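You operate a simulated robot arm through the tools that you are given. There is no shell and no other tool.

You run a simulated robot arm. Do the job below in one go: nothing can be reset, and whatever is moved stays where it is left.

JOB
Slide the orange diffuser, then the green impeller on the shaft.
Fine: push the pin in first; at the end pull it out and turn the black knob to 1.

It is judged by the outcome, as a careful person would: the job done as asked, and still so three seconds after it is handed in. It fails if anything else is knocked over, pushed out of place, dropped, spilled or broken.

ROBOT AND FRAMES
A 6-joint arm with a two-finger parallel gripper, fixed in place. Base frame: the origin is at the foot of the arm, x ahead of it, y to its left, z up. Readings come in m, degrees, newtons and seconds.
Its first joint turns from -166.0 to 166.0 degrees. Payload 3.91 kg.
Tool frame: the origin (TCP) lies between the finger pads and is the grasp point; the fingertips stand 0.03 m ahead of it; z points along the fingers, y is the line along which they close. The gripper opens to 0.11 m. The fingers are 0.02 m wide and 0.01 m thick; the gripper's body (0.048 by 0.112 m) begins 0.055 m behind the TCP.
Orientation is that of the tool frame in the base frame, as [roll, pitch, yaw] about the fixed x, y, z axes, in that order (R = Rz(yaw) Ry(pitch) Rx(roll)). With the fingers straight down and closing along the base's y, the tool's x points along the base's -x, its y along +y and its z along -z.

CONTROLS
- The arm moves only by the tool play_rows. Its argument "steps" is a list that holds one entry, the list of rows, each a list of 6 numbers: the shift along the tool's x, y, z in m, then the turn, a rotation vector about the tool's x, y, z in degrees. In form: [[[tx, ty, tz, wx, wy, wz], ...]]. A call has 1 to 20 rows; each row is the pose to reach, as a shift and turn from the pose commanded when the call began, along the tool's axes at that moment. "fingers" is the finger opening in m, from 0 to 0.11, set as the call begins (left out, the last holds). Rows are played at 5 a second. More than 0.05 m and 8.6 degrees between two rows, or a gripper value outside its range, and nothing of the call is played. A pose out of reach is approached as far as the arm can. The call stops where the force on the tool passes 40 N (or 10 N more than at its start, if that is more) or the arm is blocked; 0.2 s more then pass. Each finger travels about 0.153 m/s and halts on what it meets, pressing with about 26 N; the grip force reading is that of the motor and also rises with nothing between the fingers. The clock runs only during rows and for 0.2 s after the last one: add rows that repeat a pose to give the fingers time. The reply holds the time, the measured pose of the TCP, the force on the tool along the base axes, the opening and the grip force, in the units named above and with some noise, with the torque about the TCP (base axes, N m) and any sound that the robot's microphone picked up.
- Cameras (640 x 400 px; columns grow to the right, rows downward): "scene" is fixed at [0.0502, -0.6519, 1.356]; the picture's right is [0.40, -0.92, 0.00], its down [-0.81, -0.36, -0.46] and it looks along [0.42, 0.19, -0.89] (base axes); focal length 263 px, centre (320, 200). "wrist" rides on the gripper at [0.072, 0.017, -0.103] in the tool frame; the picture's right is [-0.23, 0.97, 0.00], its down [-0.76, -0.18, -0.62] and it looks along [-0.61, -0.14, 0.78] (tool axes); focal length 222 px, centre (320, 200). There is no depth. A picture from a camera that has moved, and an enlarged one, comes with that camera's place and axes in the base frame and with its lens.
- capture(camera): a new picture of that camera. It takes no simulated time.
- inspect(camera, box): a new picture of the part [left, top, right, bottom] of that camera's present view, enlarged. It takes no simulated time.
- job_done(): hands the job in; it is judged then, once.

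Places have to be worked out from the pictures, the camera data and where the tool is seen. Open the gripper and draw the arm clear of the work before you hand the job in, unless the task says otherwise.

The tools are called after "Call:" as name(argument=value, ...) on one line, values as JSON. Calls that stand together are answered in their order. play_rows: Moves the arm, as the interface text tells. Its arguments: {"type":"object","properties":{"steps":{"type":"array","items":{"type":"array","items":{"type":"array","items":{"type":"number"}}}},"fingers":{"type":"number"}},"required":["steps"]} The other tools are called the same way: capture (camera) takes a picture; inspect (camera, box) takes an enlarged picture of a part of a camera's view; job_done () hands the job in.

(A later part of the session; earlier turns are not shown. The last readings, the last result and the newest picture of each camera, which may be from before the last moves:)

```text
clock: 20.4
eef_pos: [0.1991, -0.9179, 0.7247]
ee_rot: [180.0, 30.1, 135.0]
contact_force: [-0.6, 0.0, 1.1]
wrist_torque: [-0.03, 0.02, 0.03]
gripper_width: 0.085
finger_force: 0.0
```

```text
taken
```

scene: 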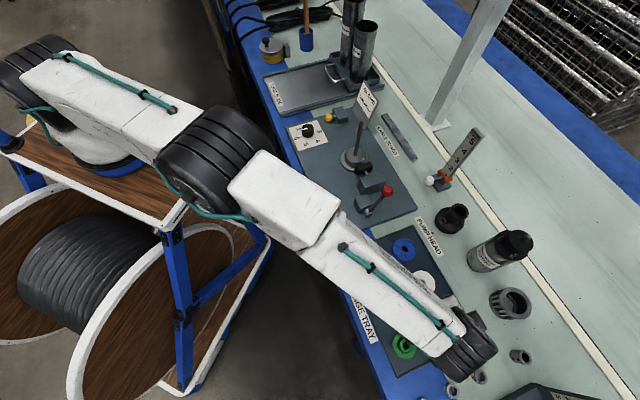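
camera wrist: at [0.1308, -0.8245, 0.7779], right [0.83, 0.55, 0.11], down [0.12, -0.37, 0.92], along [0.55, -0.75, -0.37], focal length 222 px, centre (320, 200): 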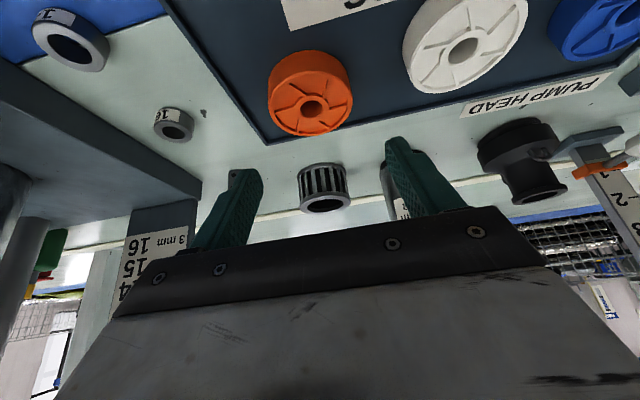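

The tilted pose is reachable, and the orange bore sits where predicted. I descend vertically 45 mm first and check the straddle before the last few millimetres.

Call:
play_rows(steps=[[[0.0075, 0, 0.013, 0, 0, 0], [0.015, 0, 0.026, 0, 0, 0], [0.0225, 0, 0.039, 0, 0, 0], [0.0225, 0, 0.039, 0, 0, 0]]])

Call:
capture(camera="wrist")

Call:
inspect(camera="wrist", box=[200, 80, 440, 230])

```text
clock: 21.4
eef_pos: [0.2002, -0.9169, 0.6798]
ee_rot: [-179.9, 30.0, 135.0]
contact_force: [-0.7, 0.8, 0.0]
wrist_torque: [0.0, 0.01, 0.01]
gripper_width: 0.0852
finger_force: 0.0
```

```text
taken
camera wrist: at [0.1311, -0.8246, 0.7325], right [0.83, 0.55, 0.11], down [0.12, -0.37, 0.92], along [0.55, -0.75, -0.37], focal length 222 px, centre (320, 200)
```

wrist: 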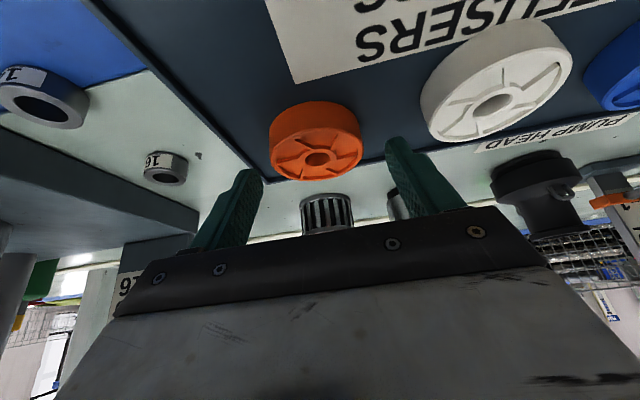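

```text
2.67 times, centred on (320, 155) of wrist
camera zoom: at [0.1311, -0.8246, 0.7325], right [0.83, 0.55, 0.11], down [0.12, -0.37, 0.92], along [0.55, -0.75, -0.37], focal length 592 px, centre (320, 320)
```

zoom: 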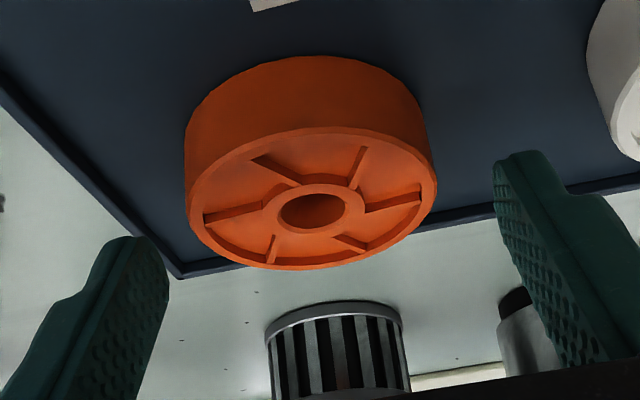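

The diffuser is centred between the fingers; its thickness reads ~20 mm (tray floor ≈0.630). I descend the last 14 mm (lowest tip ≈0.635).

Call:
play_rows(steps=[[[0.0035, 0, 0.006, 0, 0, 0], [0.007, 0, 0.0121, 0, 0, 0], [0.007, 0, 0.0121, 0, 0, 0]]])

Call:
capture(camera="wrist")

```text
clock: 22.2
eef_pos: [0.1986, -0.917, 0.6664]
ee_rot: [179.9, 30.0, 135.0]
contact_force: [-0.6, -0.1, 0.0]
wrist_torque: [-0.01, -0.01, -0.01]
gripper_width: 0.0849
finger_force: 0.0
```

```text
taken
camera wrist: at [0.1306, -0.8246, 0.7187], right [0.83, 0.55, 0.11], down [0.12, -0.37, 0.92], along [0.55, -0.75, -0.37], focal length 222 px, centre (320, 200)
```

wrist: 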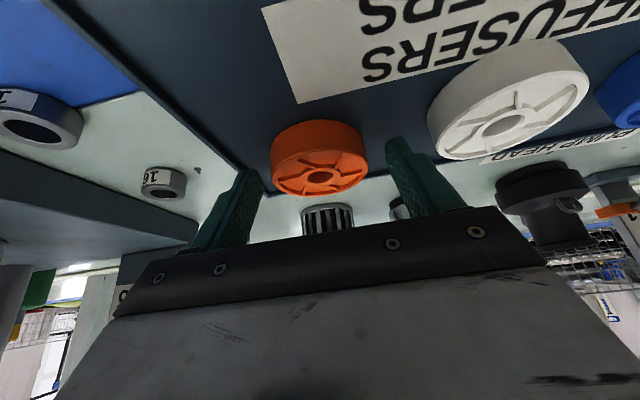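

Positioned without contact; I close on the diffuser.

Call:
play_rows(steps=[[[0, 0, 0, 0, 0, 0], [0, 0, 0, 0, 0, 0], [0, 0, 0, 0, 0, 0]]], fingers=0.045)

Call:
inspect(camera="wrist", box=[200, 80, 440, 230])

```text
clock: 23.0
eef_pos: [0.1989, -0.9179, 0.6667]
ee_rot: [179.9, 30.0, 135.0]
contact_force: [-0.5, -0.3, -0.2]
wrist_torque: [0.03, 0.0, 0.02]
gripper_width: 0.0632
finger_force: 26.0
```

```text
2.67 times, centred on (320, 155) of wrist
camera zoom: at [0.1306, -0.8245, 0.7187], right [0.83, 0.55, 0.11], down [0.12, -0.37, 0.92], along [0.55, -0.75, -0.37], focal length 592 px, centre (320, 320)
```

zoom: 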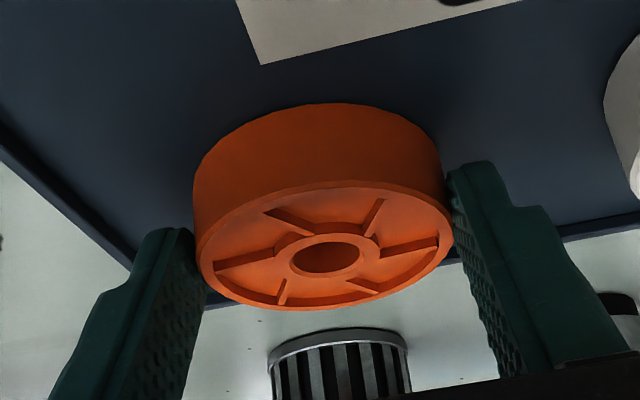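

Gripped (63 mm, 26 N). I lift straight up 10 cm and check the hold.

Call:
play_rows(steps=[[[-0.005, 0, -0.0087, 0, 0, 0], [-0.015, 0, -0.026, 0, 0, 0], [-0.03, 0, -0.052, 0, 0, 0], [-0.05, 0, -0.0866, 0, 0, 0]]])

Call:
inspect(camera="wrist", box=[200, 80, 440, 230])

```text
clock: 24.0
eef_pos: [0.2001, -0.9192, 0.768]
ee_rot: [179.9, 29.9, 135.0]
contact_force: [-0.2, -1.1, -1.1]
wrist_torque: [-0.01, -0.05, -0.05]
gripper_width: 0.0635
finger_force: 26.0
```

```text
2.67 times, centred on (320, 155) of wrist
camera zoom: at [0.1316, -0.8256, 0.8204], right [0.83, 0.55, 0.11], down [0.12, -0.37, 0.92], along [0.55, -0.75, -0.38], focal length 592 px, centre (320, 320)
```

zoom: 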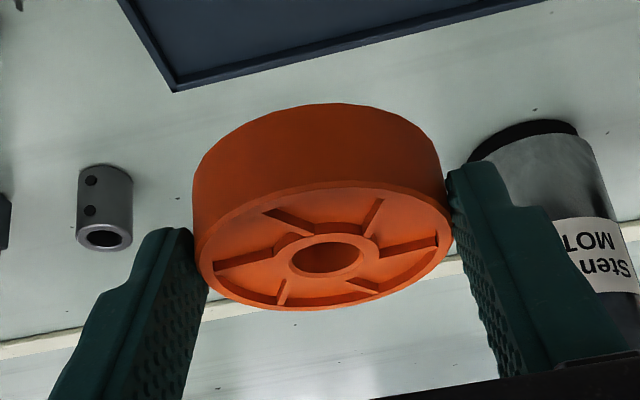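

The diffuser is held firmly and level. I now raise to ≈0.90 and carry it toward the shaft while turning the tool about the vertical (first half).

Call:
play_rows(steps=[[[-0.0133, 0.034, -0.0228, 2.81, 0, 4.87], [-0.0266, 0.0681, -0.0456, 5.62, 0, 9.74], [-0.0399, 0.1021, -0.0684, 8.44, 0, 14.61], [-0.0532, 0.1362, -0.0911, 11.25, 0, 19.48], [-0.0665, 0.1702, -0.1139, 14.06, 0, 24.36], [-0.0667, 0.2043, -0.1139, 16.88, 0, 29.23], [-0.0668, 0.2383, -0.1139, 19.69, 0, 34.1], [-0.0669, 0.2724, -0.1138, 22.5, 0, 38.97]]])

Call:
capture(camera="wrist")

Call:
capture(camera="scene")

```text
clock: 25.8
eef_pos: [0.3916, -0.7256, 0.897]
ee_rot: [-179.9, 30.0, 90.1]
contact_force: [0.0, 0.2, 0.3]
wrist_torque: [0.05, -0.02, 0.0]
gripper_width: 0.0632
finger_force: 26.2
```

```text
taken
camera wrist: at [0.4089, -0.6109, 0.95], right [0.97, -0.2, 0.11], down [-0.18, -0.35, 0.92], along [-0.14, -0.92, -0.37], focal length 222 px, centre (320, 200)
```

wrist: 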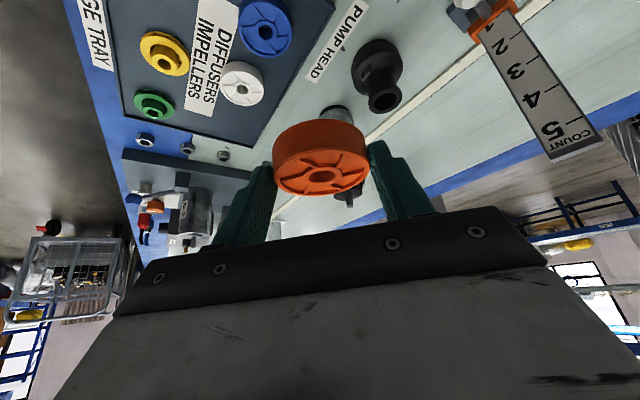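

```text
taken
```

scene: 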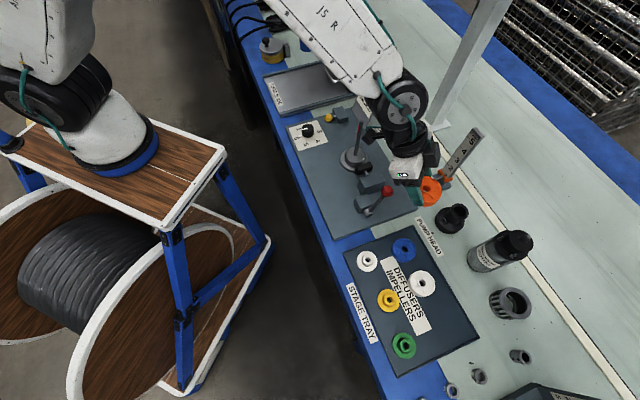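

Everything is clear and held. I complete the turn (yaw 45°) and go past the shaft top at z≈0.90 to a spot 76 mm beyond it, where the wrist camera can see both the bore and the shaft tip.

Call:
play_rows(steps=[[[0.02, 0.0235, -0.0119, 2.25, 0, 3.9], [0.0401, 0.047, -0.0239, 4.5, 0, 7.79], [0.0602, 0.0705, -0.0358, 6.75, 0, 11.69], [0.0802, 0.094, -0.0477, 9, 0, 15.59], [0.1003, 0.1176, -0.0597, 11.25, 0, 19.48], [0.1203, 0.1411, -0.0716, 13.5, 0, 23.38], [0.1404, 0.1646, -0.0835, 15.75, 0, 27.28], [0.1604, 0.1881, -0.0954, 18, 0, 31.18], [0.1805, 0.2116, -0.1074, 20.25, 0, 35.07], [0.2005, 0.2351, -0.1193, 22.5, 0, 38.97], [0.2005, 0.2351, -0.1193, 22.5, 0, 38.97]]])

Call:
capture(camera="wrist")

Call:
capture(camera="scene")

```text
clock: 28.2
eef_pos: [0.6289, -0.4898, 0.9029]
ee_rot: [-179.9, 30.1, 44.9]
contact_force: [0.3, 0.0, 0.4]
wrist_torque: [0.03, 0.04, 0.01]
gripper_width: 0.0632
finger_force: 26.1
```

```text
taken
camera wrist: at [0.7212, -0.421, 0.9554], right [0.55, -0.83, 0.11], down [-0.37, -0.12, 0.92], along [-0.75, -0.55, -0.37], focal length 222 px, centre (320, 200)
```

wrist: 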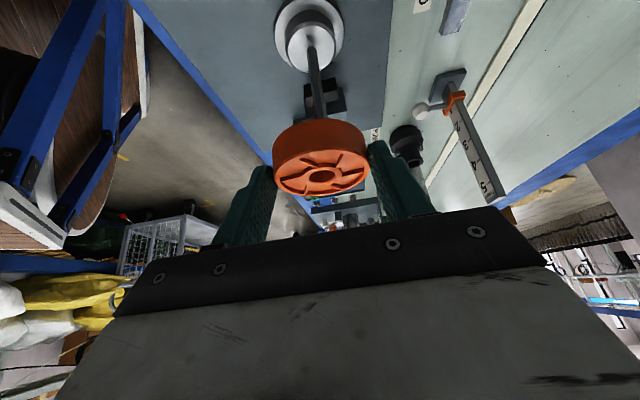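

```text
taken
```

scene: 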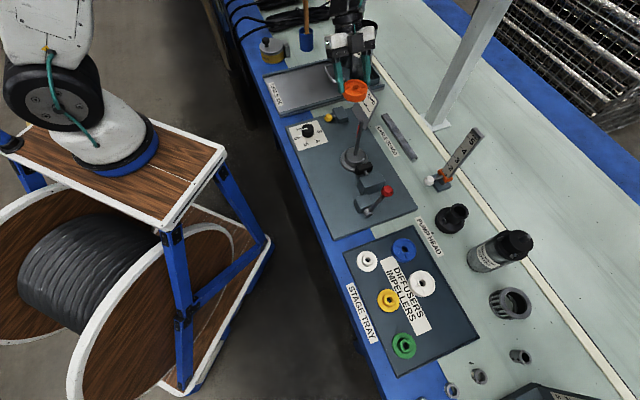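

The shaft stands directly ahead of the held diffuser. I lower 66 mm so the diffuser's top face is level with the shaft tip, still ~28 mm clear of the shaft, for a direct comparison.

Call:
play_rows(steps=[[[0.011, 0, 0.0191, 0, 0, 0], [0.022, 0, 0.0381, 0, 0, 0], [0.033, 0, 0.0572, 0, 0, 0], [0.033, 0, 0.0572, 0, 0, 0]]])

Call:
inspect(camera="wrist", box=[240, 90, 400, 230])

Call:
inspect(camera="scene", box=[325, 60, 405, 160])

```text
clock: 29.2
eef_pos: [0.6267, -0.4913, 0.8365]
ee_rot: [179.9, 30.0, 45.0]
contact_force: [0.4, 0.6, -0.7]
wrist_torque: [0.0, -0.03, -0.02]
gripper_width: 0.0631
finger_force: 26.6
```

```text
2.86 times, centred on (320, 160) of wrist
camera zoom: at [0.72, -0.422, 0.8883], right [0.55, -0.83, 0.11], down [-0.37, -0.12, 0.92], along [-0.75, -0.55, -0.37], focal length 635 px, centre (320, 314)
```

zoom: 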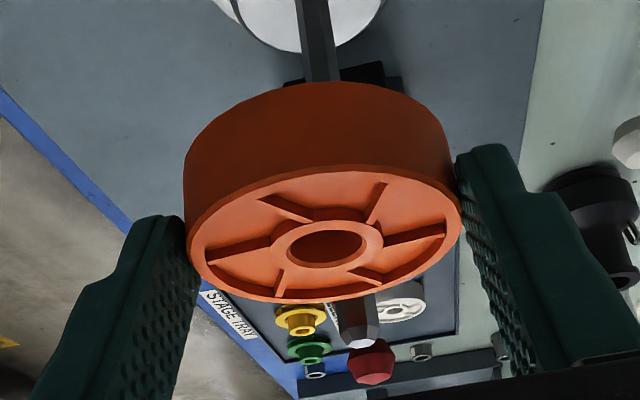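

```text
4.00 times, centred on (365, 110) of scene
camera zoom: at [0.0502, -0.6519, 1.356], right [0.4, -0.92, 0.0], down [-0.81, -0.36, -0.46], along [0.42, 0.19, -0.89], focal length 1050 px, centre (140, 560)
```

zoom: 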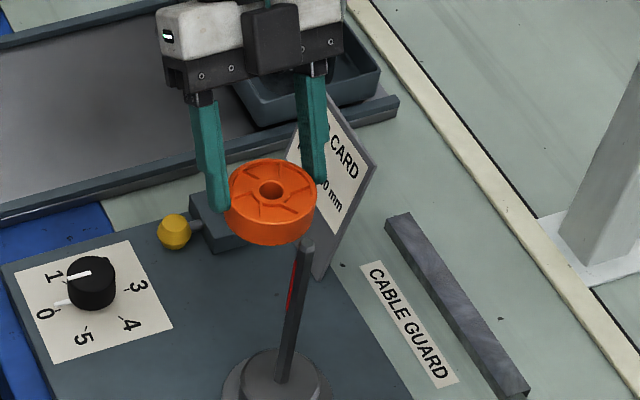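

Both the bore and the shaft tip are visible together. I zoom in further for an accurate offset.

Call:
inspect(camera="wrist", box=[290, 150, 360, 220])

Call:
inspect(camera="scene", box=[335, 90, 385, 130])

```text
5.71 times, centred on (325, 185) of wrist
camera zoom: at [0.72, -0.422, 0.8883], right [0.55, -0.83, 0.11], down [-0.37, -0.12, 0.92], along [-0.75, -0.55, -0.37], focal length 1269 px, centre (291, 286)
```

zoom: 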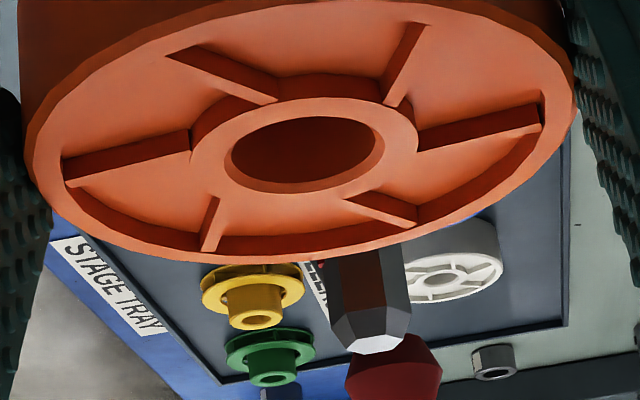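

```text
10.00 times, centred on (360, 110) of scene
camera zoom: at [0.0502, -0.6519, 1.356], right [0.4, -0.92, 0.0], down [-0.81, -0.36, -0.46], along [0.42, 0.19, -0.89], focal length 2626 px, centre (-80, 1100)
```

zoom: 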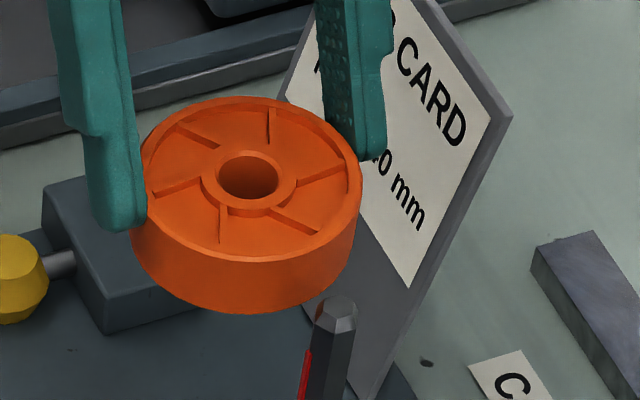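

Two-camera triangulation puts the bore 57 mm short of the shaft axis along the tilt direction, with no sideways offset (clearance ≈2 mm radially). I raise 40 mm and move 57 mm forward so the bore sits over the tip.

Call:
play_rows(steps=[[[-0.01, 0, -0.0173, 0, 0, 0], [-0.02, 0, -0.0346, 0, 0, 0], [-0.0365, 0, -0.0251, 0, 0, 0], [-0.0529, 0, -0.0156, 0, 0, 0], [-0.0694, 0, -0.0061, 0, 0, 0], [-0.0694, 0, -0.0061, 0, 0, 0]]])

Call:
inspect(camera="wrist", box=[240, 90, 400, 230])

Call:
inspect(camera="scene", box=[325, 80, 385, 160])

```text
clock: 30.6
eef_pos: [0.5862, -0.5344, 0.8774]
ee_rot: [-180.0, 30.0, 44.9]
contact_force: [-0.2, 0.1, 0.1]
wrist_torque: [-0.01, -0.01, 0.03]
gripper_width: 0.063
finger_force: 26.3
```

```text
2.86 times, centred on (320, 160) of wrist
camera zoom: at [0.6798, -0.4652, 0.9289], right [0.55, -0.83, 0.11], down [-0.37, -0.12, 0.92], along [-0.75, -0.55, -0.37], focal length 635 px, centre (320, 314)
```

zoom: 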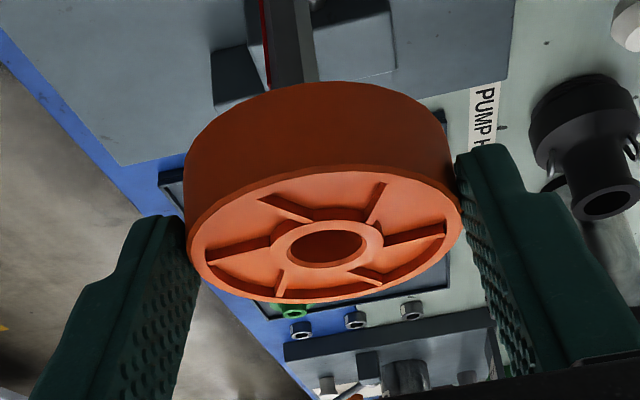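

```text
5.00 times, centred on (355, 120) of scene
camera zoom: at [0.0502, -0.6519, 1.356], right [0.4, -0.92, 0.0], down [-0.81, -0.36, -0.46], along [0.42, 0.19, -0.89], focal length 1313 px, centre (145, 600)
```

zoom: 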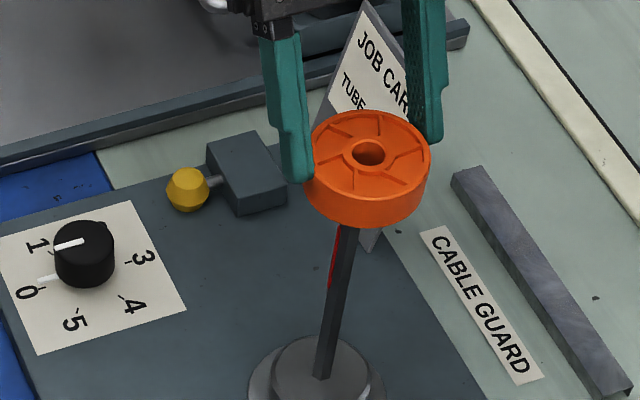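

I check the alignment more closely from the scene camera.

Call:
inspect(camera="scene", box=[345, 98, 385, 128])

Call:
inspect(camera="wrist", box=[290, 60, 360, 180])

```text
13.33 times, centred on (365, 113) of scene
camera zoom: at [0.0502, -0.6519, 1.356], right [0.4, -0.92, 0.0], down [-0.81, -0.36, -0.46], along [0.42, 0.19, -0.89], focal length 3502 px, centre (-280, 1360)
```

zoom: 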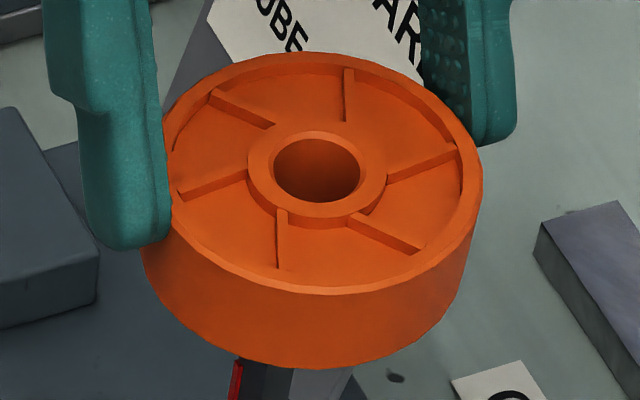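

```text
3.33 times, centred on (325, 120) of wrist
camera zoom: at [0.6798, -0.4652, 0.9289], right [0.55, -0.83, 0.11], down [-0.37, -0.12, 0.92], along [-0.75, -0.55, -0.37], focal length 740 px, centre (303, 467)
```

zoom: 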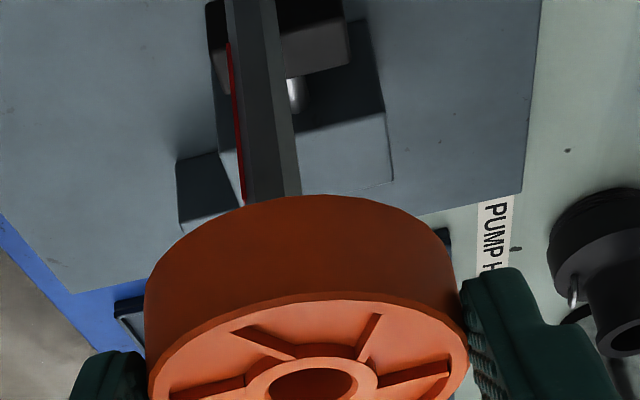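

The bore is about 2.2 mm too far sideways (+v) and ~1.5 mm too far forward. I make this small correction and look again.

Call:
play_rows(steps=[[[0.0013, -0.0022, -0.0007, 0, 0, 0], [0.0013, -0.0022, -0.0007, 0, 0, 0], [0.0013, -0.0022, -0.0007, 0, 0, 0]]])

Call:
inspect(camera="scene", box=[345, 98, 385, 128])

Call:
inspect(camera="wrist", box=[290, 60, 360, 180])

```text
clock: 31.4
eef_pos: [0.586, -0.5312, 0.8749]
ee_rot: [179.9, 30.0, 45.0]
contact_force: [-0.5, 0.2, -0.1]
wrist_torque: [0.04, 0.01, 0.0]
gripper_width: 0.0629
finger_force: 26.0
```

```text
13.33 times, centred on (365, 113) of scene
camera zoom: at [0.0502, -0.6519, 1.356], right [0.4, -0.92, 0.0], down [-0.81, -0.36, -0.46], along [0.42, 0.19, -0.89], focal length 3502 px, centre (-280, 1360)
```

zoom: 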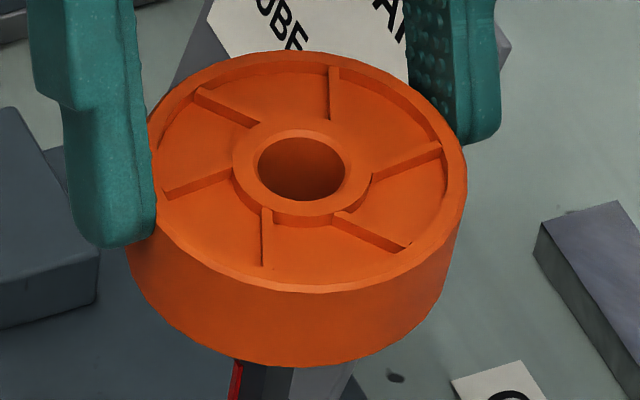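

```text
3.33 times, centred on (325, 120) of wrist
camera zoom: at [0.6795, -0.4622, 0.9285], right [0.55, -0.83, 0.11], down [-0.37, -0.12, 0.92], along [-0.75, -0.55, -0.37], focal length 740 px, centre (303, 467)
```

zoom: 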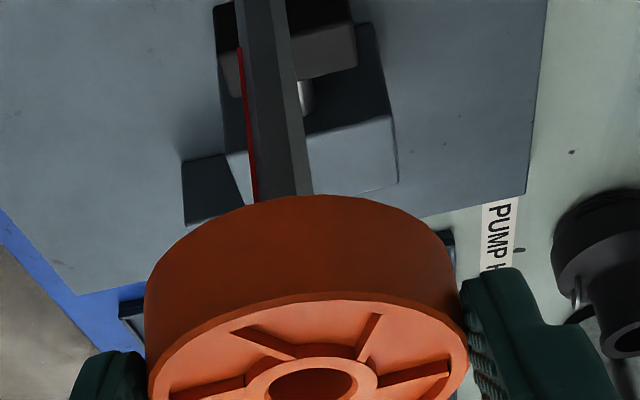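

Both views now show the bore centred over the shaft within about half a millimetre. I descend slowly 27 mm to thread the tip, watching the force.

Call:
play_rows(steps=[[[0.0025, 0, 0.0043, 0, 0, 0], [0.005, 0, 0.0087, 0, 0, 0], [0.007, 0, 0.0121, 0, 0, 0], [0.009, 0, 0.0156, 0, 0, 0], [0.011, 0, 0.0191, 0, 0, 0], [0.0135, 0, 0.0234, 0, 0, 0], [0.0135, 0, 0.0234, 0, 0, 0]]])

Call:
inspect(camera="scene", box=[345, 98, 385, 128])

Call:
inspect(camera="wrist", box=[240, 90, 400, 230])

```text
clock: 33.0
eef_pos: [0.587, -0.5313, 0.8495]
ee_rot: [180.0, 30.0, 44.9]
contact_force: [0.2, -0.3, -1.0]
wrist_torque: [0.02, -0.02, 0.0]
gripper_width: 0.0631
finger_force: 25.9
```

```text
13.33 times, centred on (365, 113) of scene
camera zoom: at [0.0502, -0.6519, 1.356], right [0.4, -0.92, 0.0], down [-0.81, -0.36, -0.46], along [0.42, 0.19, -0.89], focal length 3502 px, centre (-280, 1360)
```

zoom: 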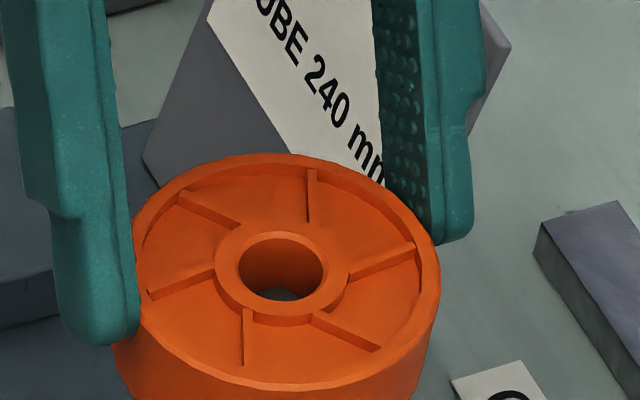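

```text
2.86 times, centred on (320, 160) of wrist
camera zoom: at [0.68, -0.4619, 0.9012], right [0.55, -0.83, 0.11], down [-0.37, -0.12, 0.92], along [-0.75, -0.55, -0.37], focal length 635 px, centre (320, 314)
```

zoom: 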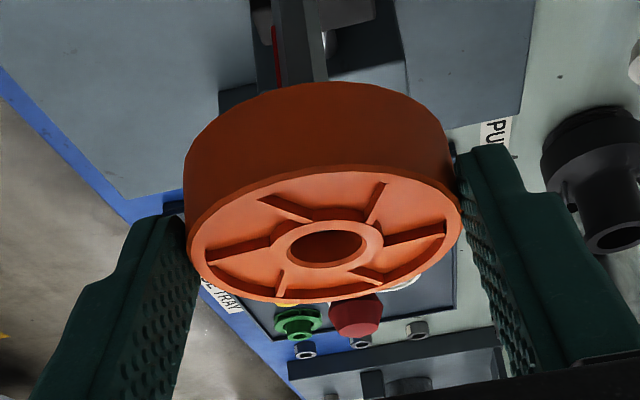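

No contact force, and the shaft tip shows inside the bore in the scene view. I continue down another 20 mm slowly.

Call:
play_rows(steps=[[[0.0025, 0, 0.0043, 0, 0, 0], [0.005, 0, 0.0087, 0, 0, 0], [0.0075, 0, 0.013, 0, 0, 0], [0.01, 0, 0.0173, 0, 0, 0], [0.01, 0, 0.0173, 0, 0, 0]]])

Call:
inspect(camera="scene", box=[340, 108, 380, 138])

Call:
inspect(camera="wrist", box=[290, 120, 360, 220])

```text
clock: 34.2
eef_pos: [0.5867, -0.5302, 0.829]
ee_rot: [180.0, 30.0, 45.1]
contact_force: [-0.2, -0.5, 1.0]
wrist_torque: [0.0, 0.0, 0.01]
gripper_width: 0.063
finger_force: 25.5
```

```text
13.33 times, centred on (360, 123) of scene
camera zoom: at [0.0502, -0.6519, 1.356], right [0.4, -0.92, 0.0], down [-0.81, -0.36, -0.46], along [0.42, 0.19, -0.89], focal length 3502 px, centre (-213, 1227)
```

zoom: 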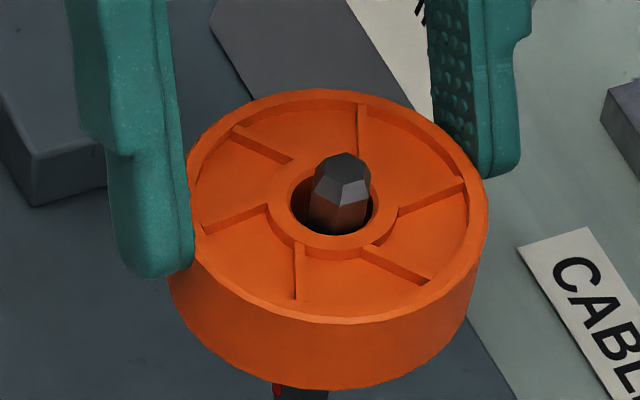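

```text
4.00 times, centred on (325, 170) of wrist
camera zoom: at [0.6801, -0.4613, 0.8819], right [0.55, -0.83, 0.11], down [-0.37, -0.12, 0.92], along [-0.75, -0.55, -0.37], focal length 888 px, centre (300, 320)
```

zoom: 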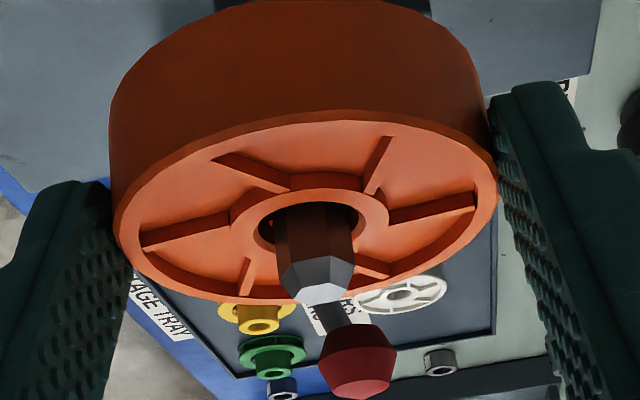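

The shaft tip has come through the bore. I nudge 1 mm sideways to centre it and continue down 40 mm.

Call:
play_rows(steps=[[[0.0, 0.001, 0.0, 0, 0, 0], [0.004, 0.001, 0.0069, 0, 0, 0], [0.008, 0.001, 0.0139, 0, 0, 0], [0.012, 0.001, 0.0208, 0, 0, 0], [0.016, 0.001, 0.0277, 0, 0, 0], [0.02, 0.001, 0.0346, 0, 0, 0], [0.02, 0.001, 0.0346, 0, 0, 0]]])

Call:
inspect(camera="scene", box=[325, 80, 395, 160])

Call:
capture(camera="wrist")

```text
clock: 35.8
eef_pos: [0.5873, -0.5312, 0.7883]
ee_rot: [-180.0, 30.0, 44.9]
contact_force: [-0.8, -0.4, -0.1]
wrist_torque: [-0.02, 0.06, -0.05]
gripper_width: 0.0631
finger_force: 26.0
```

```text
5.00 times, centred on (360, 120) of scene
camera zoom: at [0.0502, -0.6519, 1.356], right [0.4, -0.92, 0.0], down [-0.81, -0.36, -0.46], along [0.42, 0.19, -0.89], focal length 1313 px, centre (120, 600)
```

zoom: 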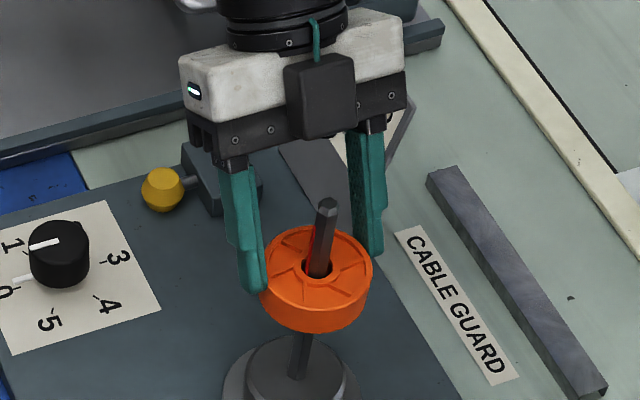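

```text
taken
camera wrist: at [0.6808, -0.4625, 0.8409], right [0.55, -0.83, 0.11], down [-0.37, -0.12, 0.92], along [-0.75, -0.55, -0.37], focal length 222 px, centre (320, 200)
```

wrist: 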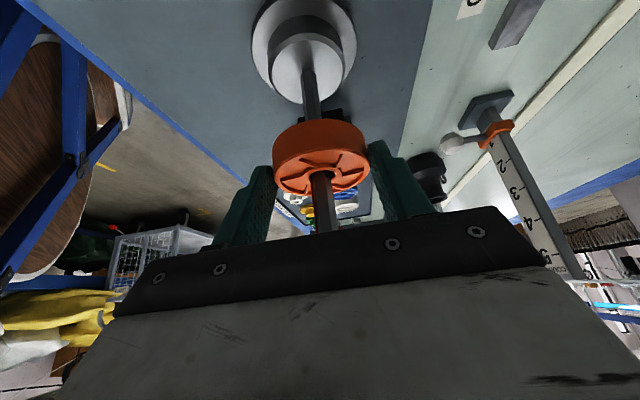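

The shaft runs cleanly through the bore. I notice a dark box on the front of the gripper body; I zoom in to judge whether it would meet the shaft tip on further descent.

Call:
inspect(camera="scene", box=[335, 75, 385, 125])

Call:
capture(camera="scene")

```text
8.00 times, centred on (360, 100) of scene
camera zoom: at [0.0502, -0.6519, 1.356], right [0.4, -0.92, 0.0], down [-0.81, -0.36, -0.46], along [0.42, 0.19, -0.89], focal length 2101 px, centre (0, 1000)
```

zoom: 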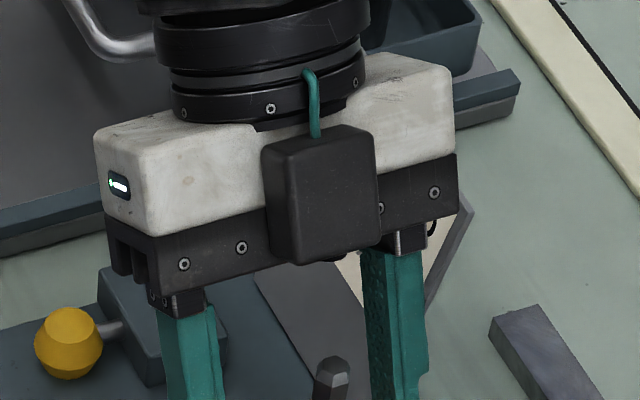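

```text
taken
```

scene: 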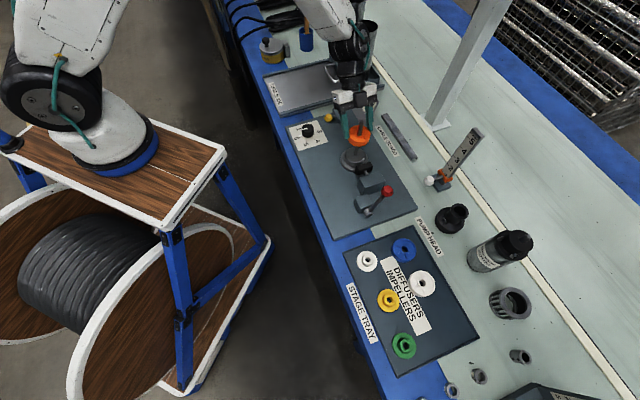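

A dark box protrudes ~18 mm from the gripper's front, leaving only a few mm to the shaft at 30° tilt. I tilt 4° more about the diffuser's centre (well within the bore's play), which gains ~9 mm of clearance.

Call:
play_rows(steps=[[[0.0011, 0, 0.0001, 0, -2, 0], [0.0022, 0, 0.0002, 0, -4, 0], [0.0022, 0, 0.0002, 0, -4, 0]]])

Call:
inspect(camera="scene", box=[335, 95, 385, 145])

Call:
inspect(camera="wrist", box=[240, 90, 400, 240])

```text
clock: 36.6
eef_pos: [0.5879, -0.5301, 0.7874]
ee_rot: [-179.9, 34.0, 44.9]
contact_force: [-3.6, -1.2, -2.4]
wrist_torque: [-0.02, 0.0, 0.0]
gripper_width: 0.0628
finger_force: 25.9
```

```text
8.00 times, centred on (360, 120) of scene
camera zoom: at [0.0502, -0.6519, 1.356], right [0.4, -0.92, 0.0], down [-0.81, -0.36, -0.46], along [0.42, 0.19, -0.89], focal length 2101 px, centre (0, 840)
```

zoom: 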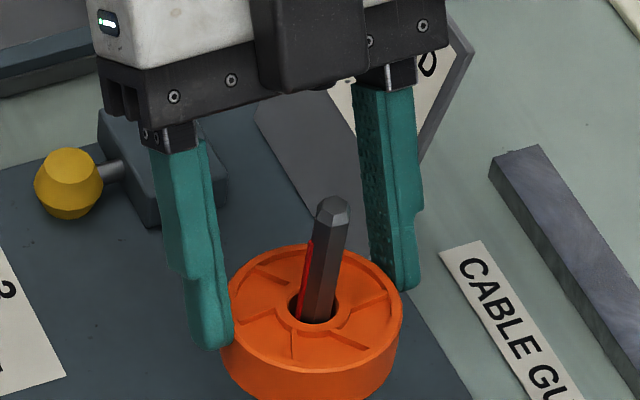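

```text
2.67 times, centred on (320, 165) of wrist
camera zoom: at [0.6839, -0.4583, 0.8317], right [0.56, -0.82, 0.13], down [-0.32, -0.07, 0.94], along [-0.77, -0.56, -0.31], focal length 592 px, centre (320, 293)
```

zoom: 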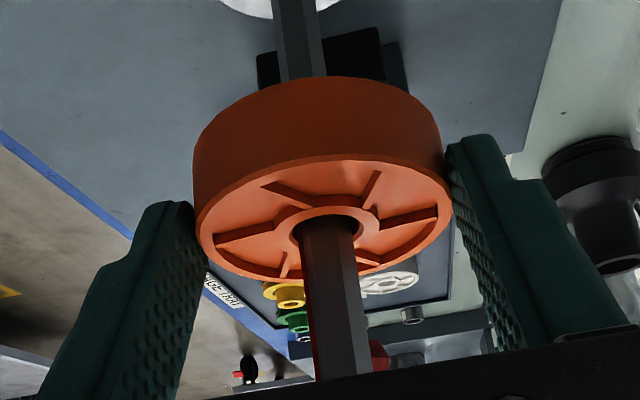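

There is a slight side force (~3.5 N), meaning the shaft leans on the bore's forward side. I shift 1.2 mm forward and 0.8 mm sideways to relieve it before descending.

Call:
play_rows(steps=[[[-0.001, 0.0008, 0.0007, 0, 0, 0], [-0.001, 0.0008, 0.0007, 0, 0, 0], [-0.001, 0.0008, 0.0007, 0, 0, 0]]])

Call:
inspect(camera="scene", box=[345, 115, 375, 145])

```text
clock: 37.4
eef_pos: [0.5879, -0.532, 0.7874]
ee_rot: [180.0, 34.0, 45.0]
contact_force: [-0.6, 0.3, -0.5]
wrist_torque: [0.02, -0.02, -0.03]
gripper_width: 0.063
finger_force: 25.8
```

```text
13.33 times, centred on (360, 130) of scene
camera zoom: at [0.0502, -0.6519, 1.356], right [0.4, -0.92, 0.0], down [-0.81, -0.36, -0.46], along [0.42, 0.19, -0.89], focal length 3502 px, centre (-213, 1133)
```

zoom: 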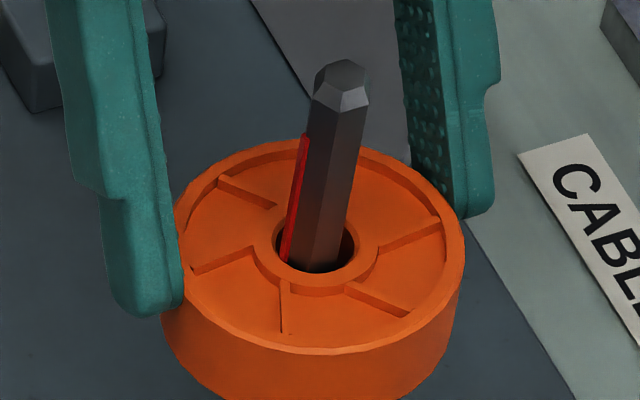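

Side force is gone and the shaft is centred. I descend 45 mm in small steps, past the point where the shaft tip comes level with the box.

Call:
play_rows(steps=[[[0.0028, 0, 0.0041, 0, 0, 0], [0.0056, 0, 0.0083, 0, 0, 0], [0.0084, 0, 0.0124, 0, 0, 0], [0.0112, 0, 0.0166, 0, 0, 0], [0.014, 0, 0.0207, 0, 0, 0], [0.0168, 0, 0.0249, 0, 0, 0], [0.0196, 0, 0.029, 0, 0, 0], [0.0224, 0, 0.0332, 0, 0, 0], [0.0252, 0, 0.0373, 0, 0, 0], [0.0252, 0, 0.0373, 0, 0, 0]]])

Call:
inspect(camera="scene", box=[335, 95, 385, 155])

```text
clock: 39.6
eef_pos: [0.5889, -0.532, 0.741]
ee_rot: [-180.0, 34.0, 45.0]
contact_force: [-0.6, 0.1, -1.4]
wrist_torque: [0.03, 0.0, 0.0]
gripper_width: 0.0628
finger_force: 26.1
```

```text
6.67 times, centred on (360, 125) of scene
camera zoom: at [0.0502, -0.6519, 1.356], right [0.4, -0.92, 0.0], down [-0.81, -0.36, -0.46], along [0.42, 0.19, -0.89], focal length 1751 px, centre (53, 700)
```

zoom: 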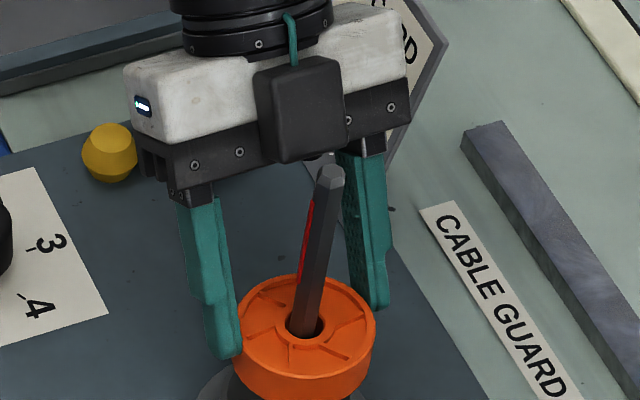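

No contact forces. I continue down 30 mm toward the hub.

Call:
play_rows(steps=[[[0.0028, 0, 0.0041, 0, 0, 0], [0.0056, 0, 0.0083, 0, 0, 0], [0.0084, 0, 0.0124, 0, 0, 0], [0.0112, 0, 0.0166, 0, 0, 0], [0.014, 0, 0.0207, 0, 0, 0], [0.0168, 0, 0.0249, 0, 0, 0], [0.0168, 0, 0.0249, 0, 0, 0]]])

Call:
inspect(camera="scene", box=[330, 105, 390, 185])

Call:
inspect(camera="wrist", box=[230, 40, 410, 240])

```text
clock: 41.2
eef_pos: [0.5891, -0.5318, 0.7132]
ee_rot: [-179.9, 34.1, 45.1]
contact_force: [0.0, 1.6, 2.9]
wrist_torque: [0.08, -0.05, -0.04]
gripper_width: 0.0628
finger_force: 25.9
```

```text
5.00 times, centred on (360, 145) of scene
camera zoom: at [0.0502, -0.6519, 1.356], right [0.4, -0.92, 0.0], down [-0.81, -0.36, -0.46], along [0.42, 0.19, -0.89], focal length 1313 px, centre (120, 475)
```

zoom: 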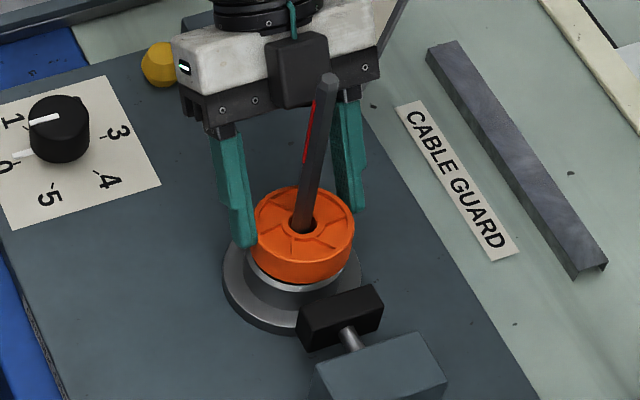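

```text
2.00 times, centred on (320, 140) of wrist
camera zoom: at [0.6841, -0.4602, 0.7576], right [0.56, -0.82, 0.13], down [-0.33, -0.07, 0.94], along [-0.77, -0.57, -0.31], focal length 444 px, centre (320, 320)
```

zoom: 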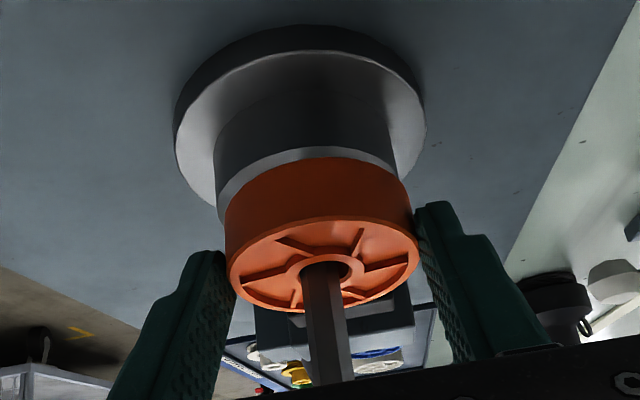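

The diffuser has just touched the hub (~3 N). I lower 1.5 mm more and then open the fingers.

Call:
play_rows(steps=[[[0.0004, 0, 0.0006, 0, 0, 0], [0.0008, 0, 0.0012, 0, 0, 0]]])

Call:
play_rows(steps=[[[0, 0, 0, 0, 0, 0], [0, 0, 0, 0, 0, 0], [0, 0, 0, 0, 0, 0]]], fingers=0.085)

Call:
inspect(camera="scene", box=[330, 105, 390, 185])

Call:
inspect(camera="wrist", box=[230, 40, 410, 240])

```text
clock: 41.8
eef_pos: [0.5879, -0.5327, 0.7111]
ee_rot: [179.9, 33.9, 45.0]
contact_force: [1.8, 1.8, 14.5]
wrist_torque: [0.14, -0.18, -0.12]
gripper_width: 0.0631
finger_force: 25.8
```

```text
clock: 42.6
eef_pos: [0.588, -0.5313, 0.712]
ee_rot: [180.0, 34.0, 45.0]
contact_force: [0.2, 0.8, 0.2]
wrist_torque: [-0.01, -0.01, 0.0]
gripper_width: 0.085
finger_force: 0.2
```

```text
5.00 times, centred on (360, 145) of scene
camera zoom: at [0.0502, -0.6519, 1.356], right [0.4, -0.92, 0.0], down [-0.81, -0.36, -0.46], along [0.42, 0.19, -0.89], focal length 1313 px, centre (120, 475)
```

zoom: 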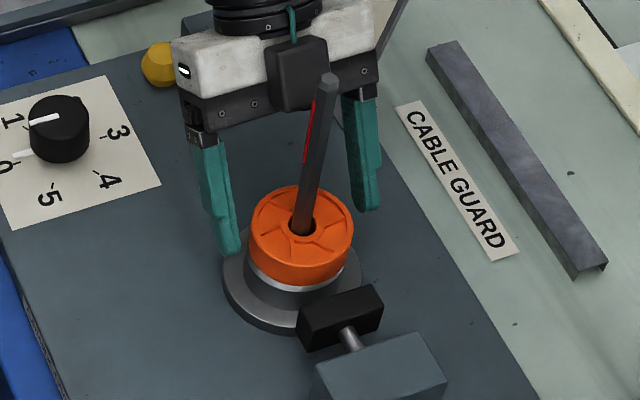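

```text
2.00 times, centred on (320, 140) of wrist
camera zoom: at [0.6835, -0.4603, 0.7553], right [0.56, -0.82, 0.13], down [-0.33, -0.07, 0.94], along [-0.77, -0.56, -0.31], focal length 444 px, centre (320, 320)
```

zoom: 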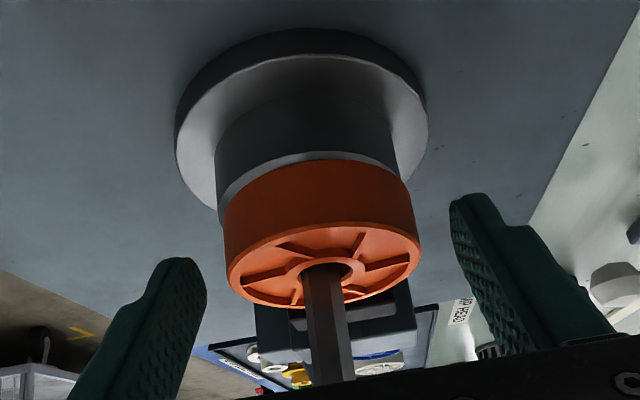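

The orange diffuser sits on the hub. I lift straight up until the fingers are clear of the shaft tip.

Call:
play_rows(steps=[[[-0.0112, 0, -0.0166, 0, 0, 0], [-0.0308, 0, -0.0456, 0, 0, 0], [-0.0531, 0, -0.0788, 0, 0, 0], [-0.0755, 0, -0.1119, 0, 0, 0], [-0.1007, 0, -0.1492, 0, 0, 0], [-0.1007, 0, -0.1492, 0, 0, 0]]])

Call:
inspect(camera="scene", box=[330, 105, 390, 185])

```text
clock: 44.0
eef_pos: [0.5882, -0.532, 0.8912]
ee_rot: [-180.0, 34.1, 45.0]
contact_force: [-0.8, -0.3, -0.2]
wrist_torque: [0.03, 0.0, -0.02]
gripper_width: 0.085
finger_force: 0.2
```

```text
5.00 times, centred on (360, 145) of scene
camera zoom: at [0.0502, -0.6519, 1.356], right [0.4, -0.92, 0.0], down [-0.81, -0.36, -0.46], along [0.42, 0.19, -0.89], focal length 1313 px, centre (120, 475)
```

zoom: 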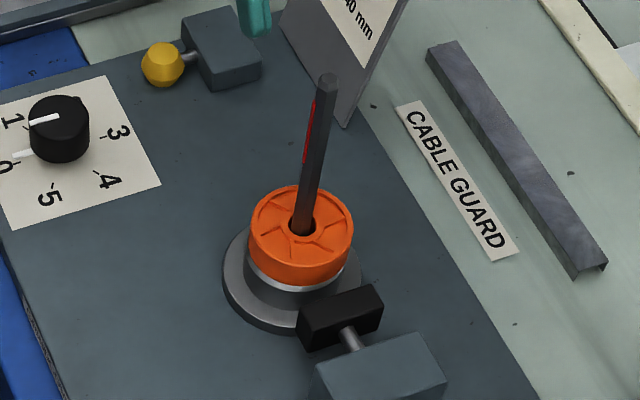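

The diffuser rests flat on the hub. I move over to the green impeller, keeping this orientation, hovering at z≈0.78.

Call:
play_rows(steps=[[[-0.0338, -0.0088, 0.0228, 0, 0, 0], [-0.0677, -0.0176, 0.0456, 0, 0, 0], [-0.1015, -0.0265, 0.0685, 0, 0, 0], [-0.1353, -0.0353, 0.0913, 0, 0, 0], [-0.1692, -0.0441, 0.1141, 0, 0, 0], [-0.203, -0.0529, 0.1369, 0, 0, 0], [-0.2368, -0.0618, 0.1597, 0, 0, 0], [-0.2706, -0.0706, 0.1825, 0, 0, 0], [-0.2921, -0.0794, 0.2238, 0, 0, 0], [-0.3135, -0.0882, 0.265, 0, 0, 0], [-0.3348, -0.0971, 0.3062, 0, 0, 0], [-0.3563, -0.1059, 0.3474, 0, 0, 0], [-0.3777, -0.1147, 0.3886, 0, 0, 0], [-0.3777, -0.1147, 0.3886, 0, 0, 0]]])

Call:
capture(camera="wrist")

Call:
capture(camera="scene")

```text
clock: 47.0
eef_pos: [0.1319, -0.8258, 0.7787]
ee_rot: [180.0, 34.0, 45.0]
contact_force: [-0.3, 0.2, -0.1]
wrist_torque: [0.01, -0.04, -0.03]
gripper_width: 0.0848
finger_force: 0.0
```

```text
taken
camera wrist: at [0.2277, -0.7547, 0.824], right [0.56, -0.82, 0.13], down [-0.33, -0.07, 0.94], along [-0.77, -0.56, -0.31], focal length 222 px, centre (320, 200)
```

wrist: 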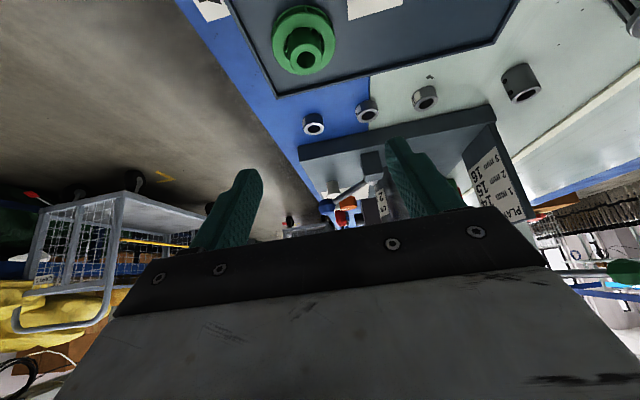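

```text
taken
```

scene: 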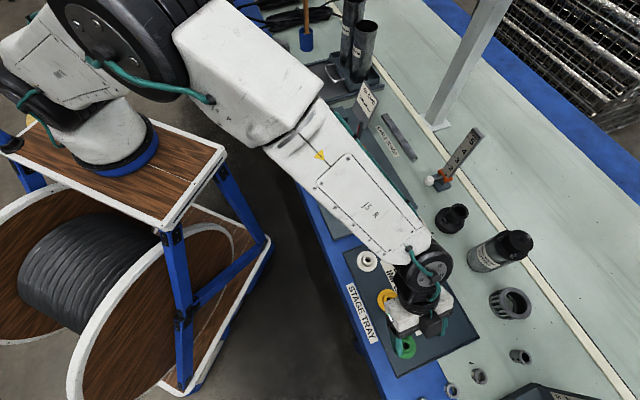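

Call:
inspect(camera="wrist", box=[250, 0, 360, 90])

Call:
inspect(camera="scene", box=[370, 310, 440, 370])

```text
4.44 times, centred on (305, 45) of wrist
camera zoom: at [0.2277, -0.7547, 0.824], right [0.56, -0.82, 0.13], down [-0.33, -0.07, 0.94], along [-0.77, -0.56, -0.31], focal length 987 px, centre (387, 889)
```

zoom: 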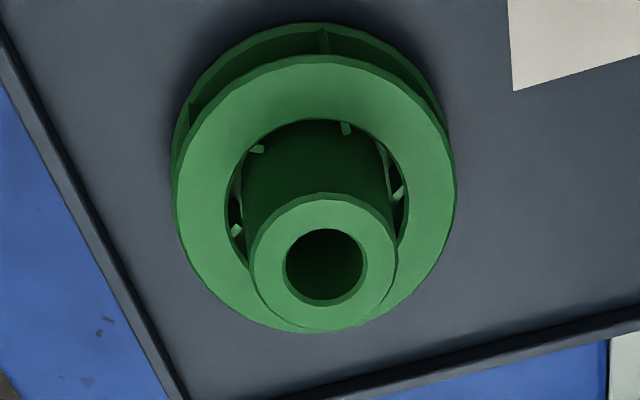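

```text
6.67 times, centred on (405, 340) of scene
camera zoom: at [0.0502, -0.6519, 1.356], right [0.4, -0.92, 0.0], down [-0.81, -0.36, -0.46], along [0.42, 0.19, -0.89], focal length 1751 px, centre (-247, -733)
```

zoom: 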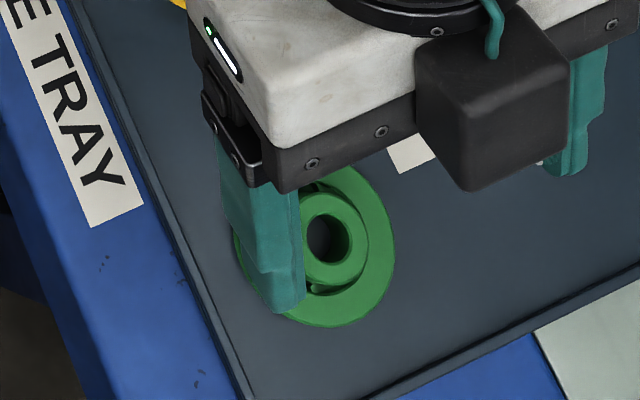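

The green impeller's hub (Ø≈28 mm, top z≈0.651, shroud top ≈0.638) is at (0.1147, -0.8432). I'll grip it by the hub: narrow the fingers to 0.05, align and come down to just above the hub.

Call:
play_rows(steps=[[[0.0074, 0, 0.0312, 0, 0, 0], [0.0242, 0, 0.056, 0, 0, 0], [0.0381, 0, 0.0768, 0, 0, 0], [0.0381, 0, 0.0768, 0, 0, 0]]], fingers=0.05)

Call:
inspect(camera="wrist", box=[230, 60, 410, 220])

Call:
inspect(camera="scene", box=[370, 310, 440, 370])

```text
clock: 48.0
eef_pos: [0.1245, -0.8321, 0.6935]
ee_rot: [180.0, 34.0, 45.1]
contact_force: [-0.9, -0.3, 0.0]
wrist_torque: [0.04, 0.02, -0.01]
gripper_width: 0.0502
finger_force: 0.1
```

```text
2.50 times, centred on (320, 140) of wrist
camera zoom: at [0.2207, -0.7616, 0.7377], right [0.56, -0.82, 0.13], down [-0.33, -0.07, 0.94], along [-0.77, -0.56, -0.31], focal length 555 px, centre (320, 350)
```

zoom: 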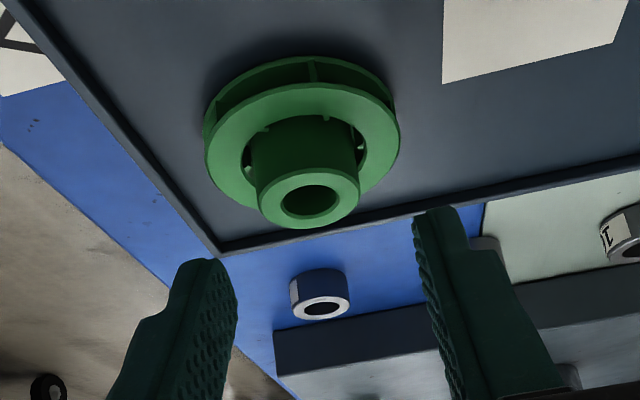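

```text
6.67 times, centred on (405, 340) of scene
camera zoom: at [0.0502, -0.6519, 1.356], right [0.4, -0.92, 0.0], down [-0.81, -0.36, -0.46], along [0.42, 0.19, -0.89], focal length 1751 px, centre (-247, -733)
```

zoom: 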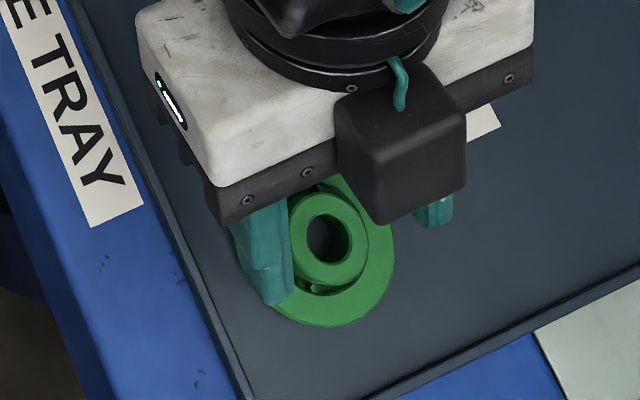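

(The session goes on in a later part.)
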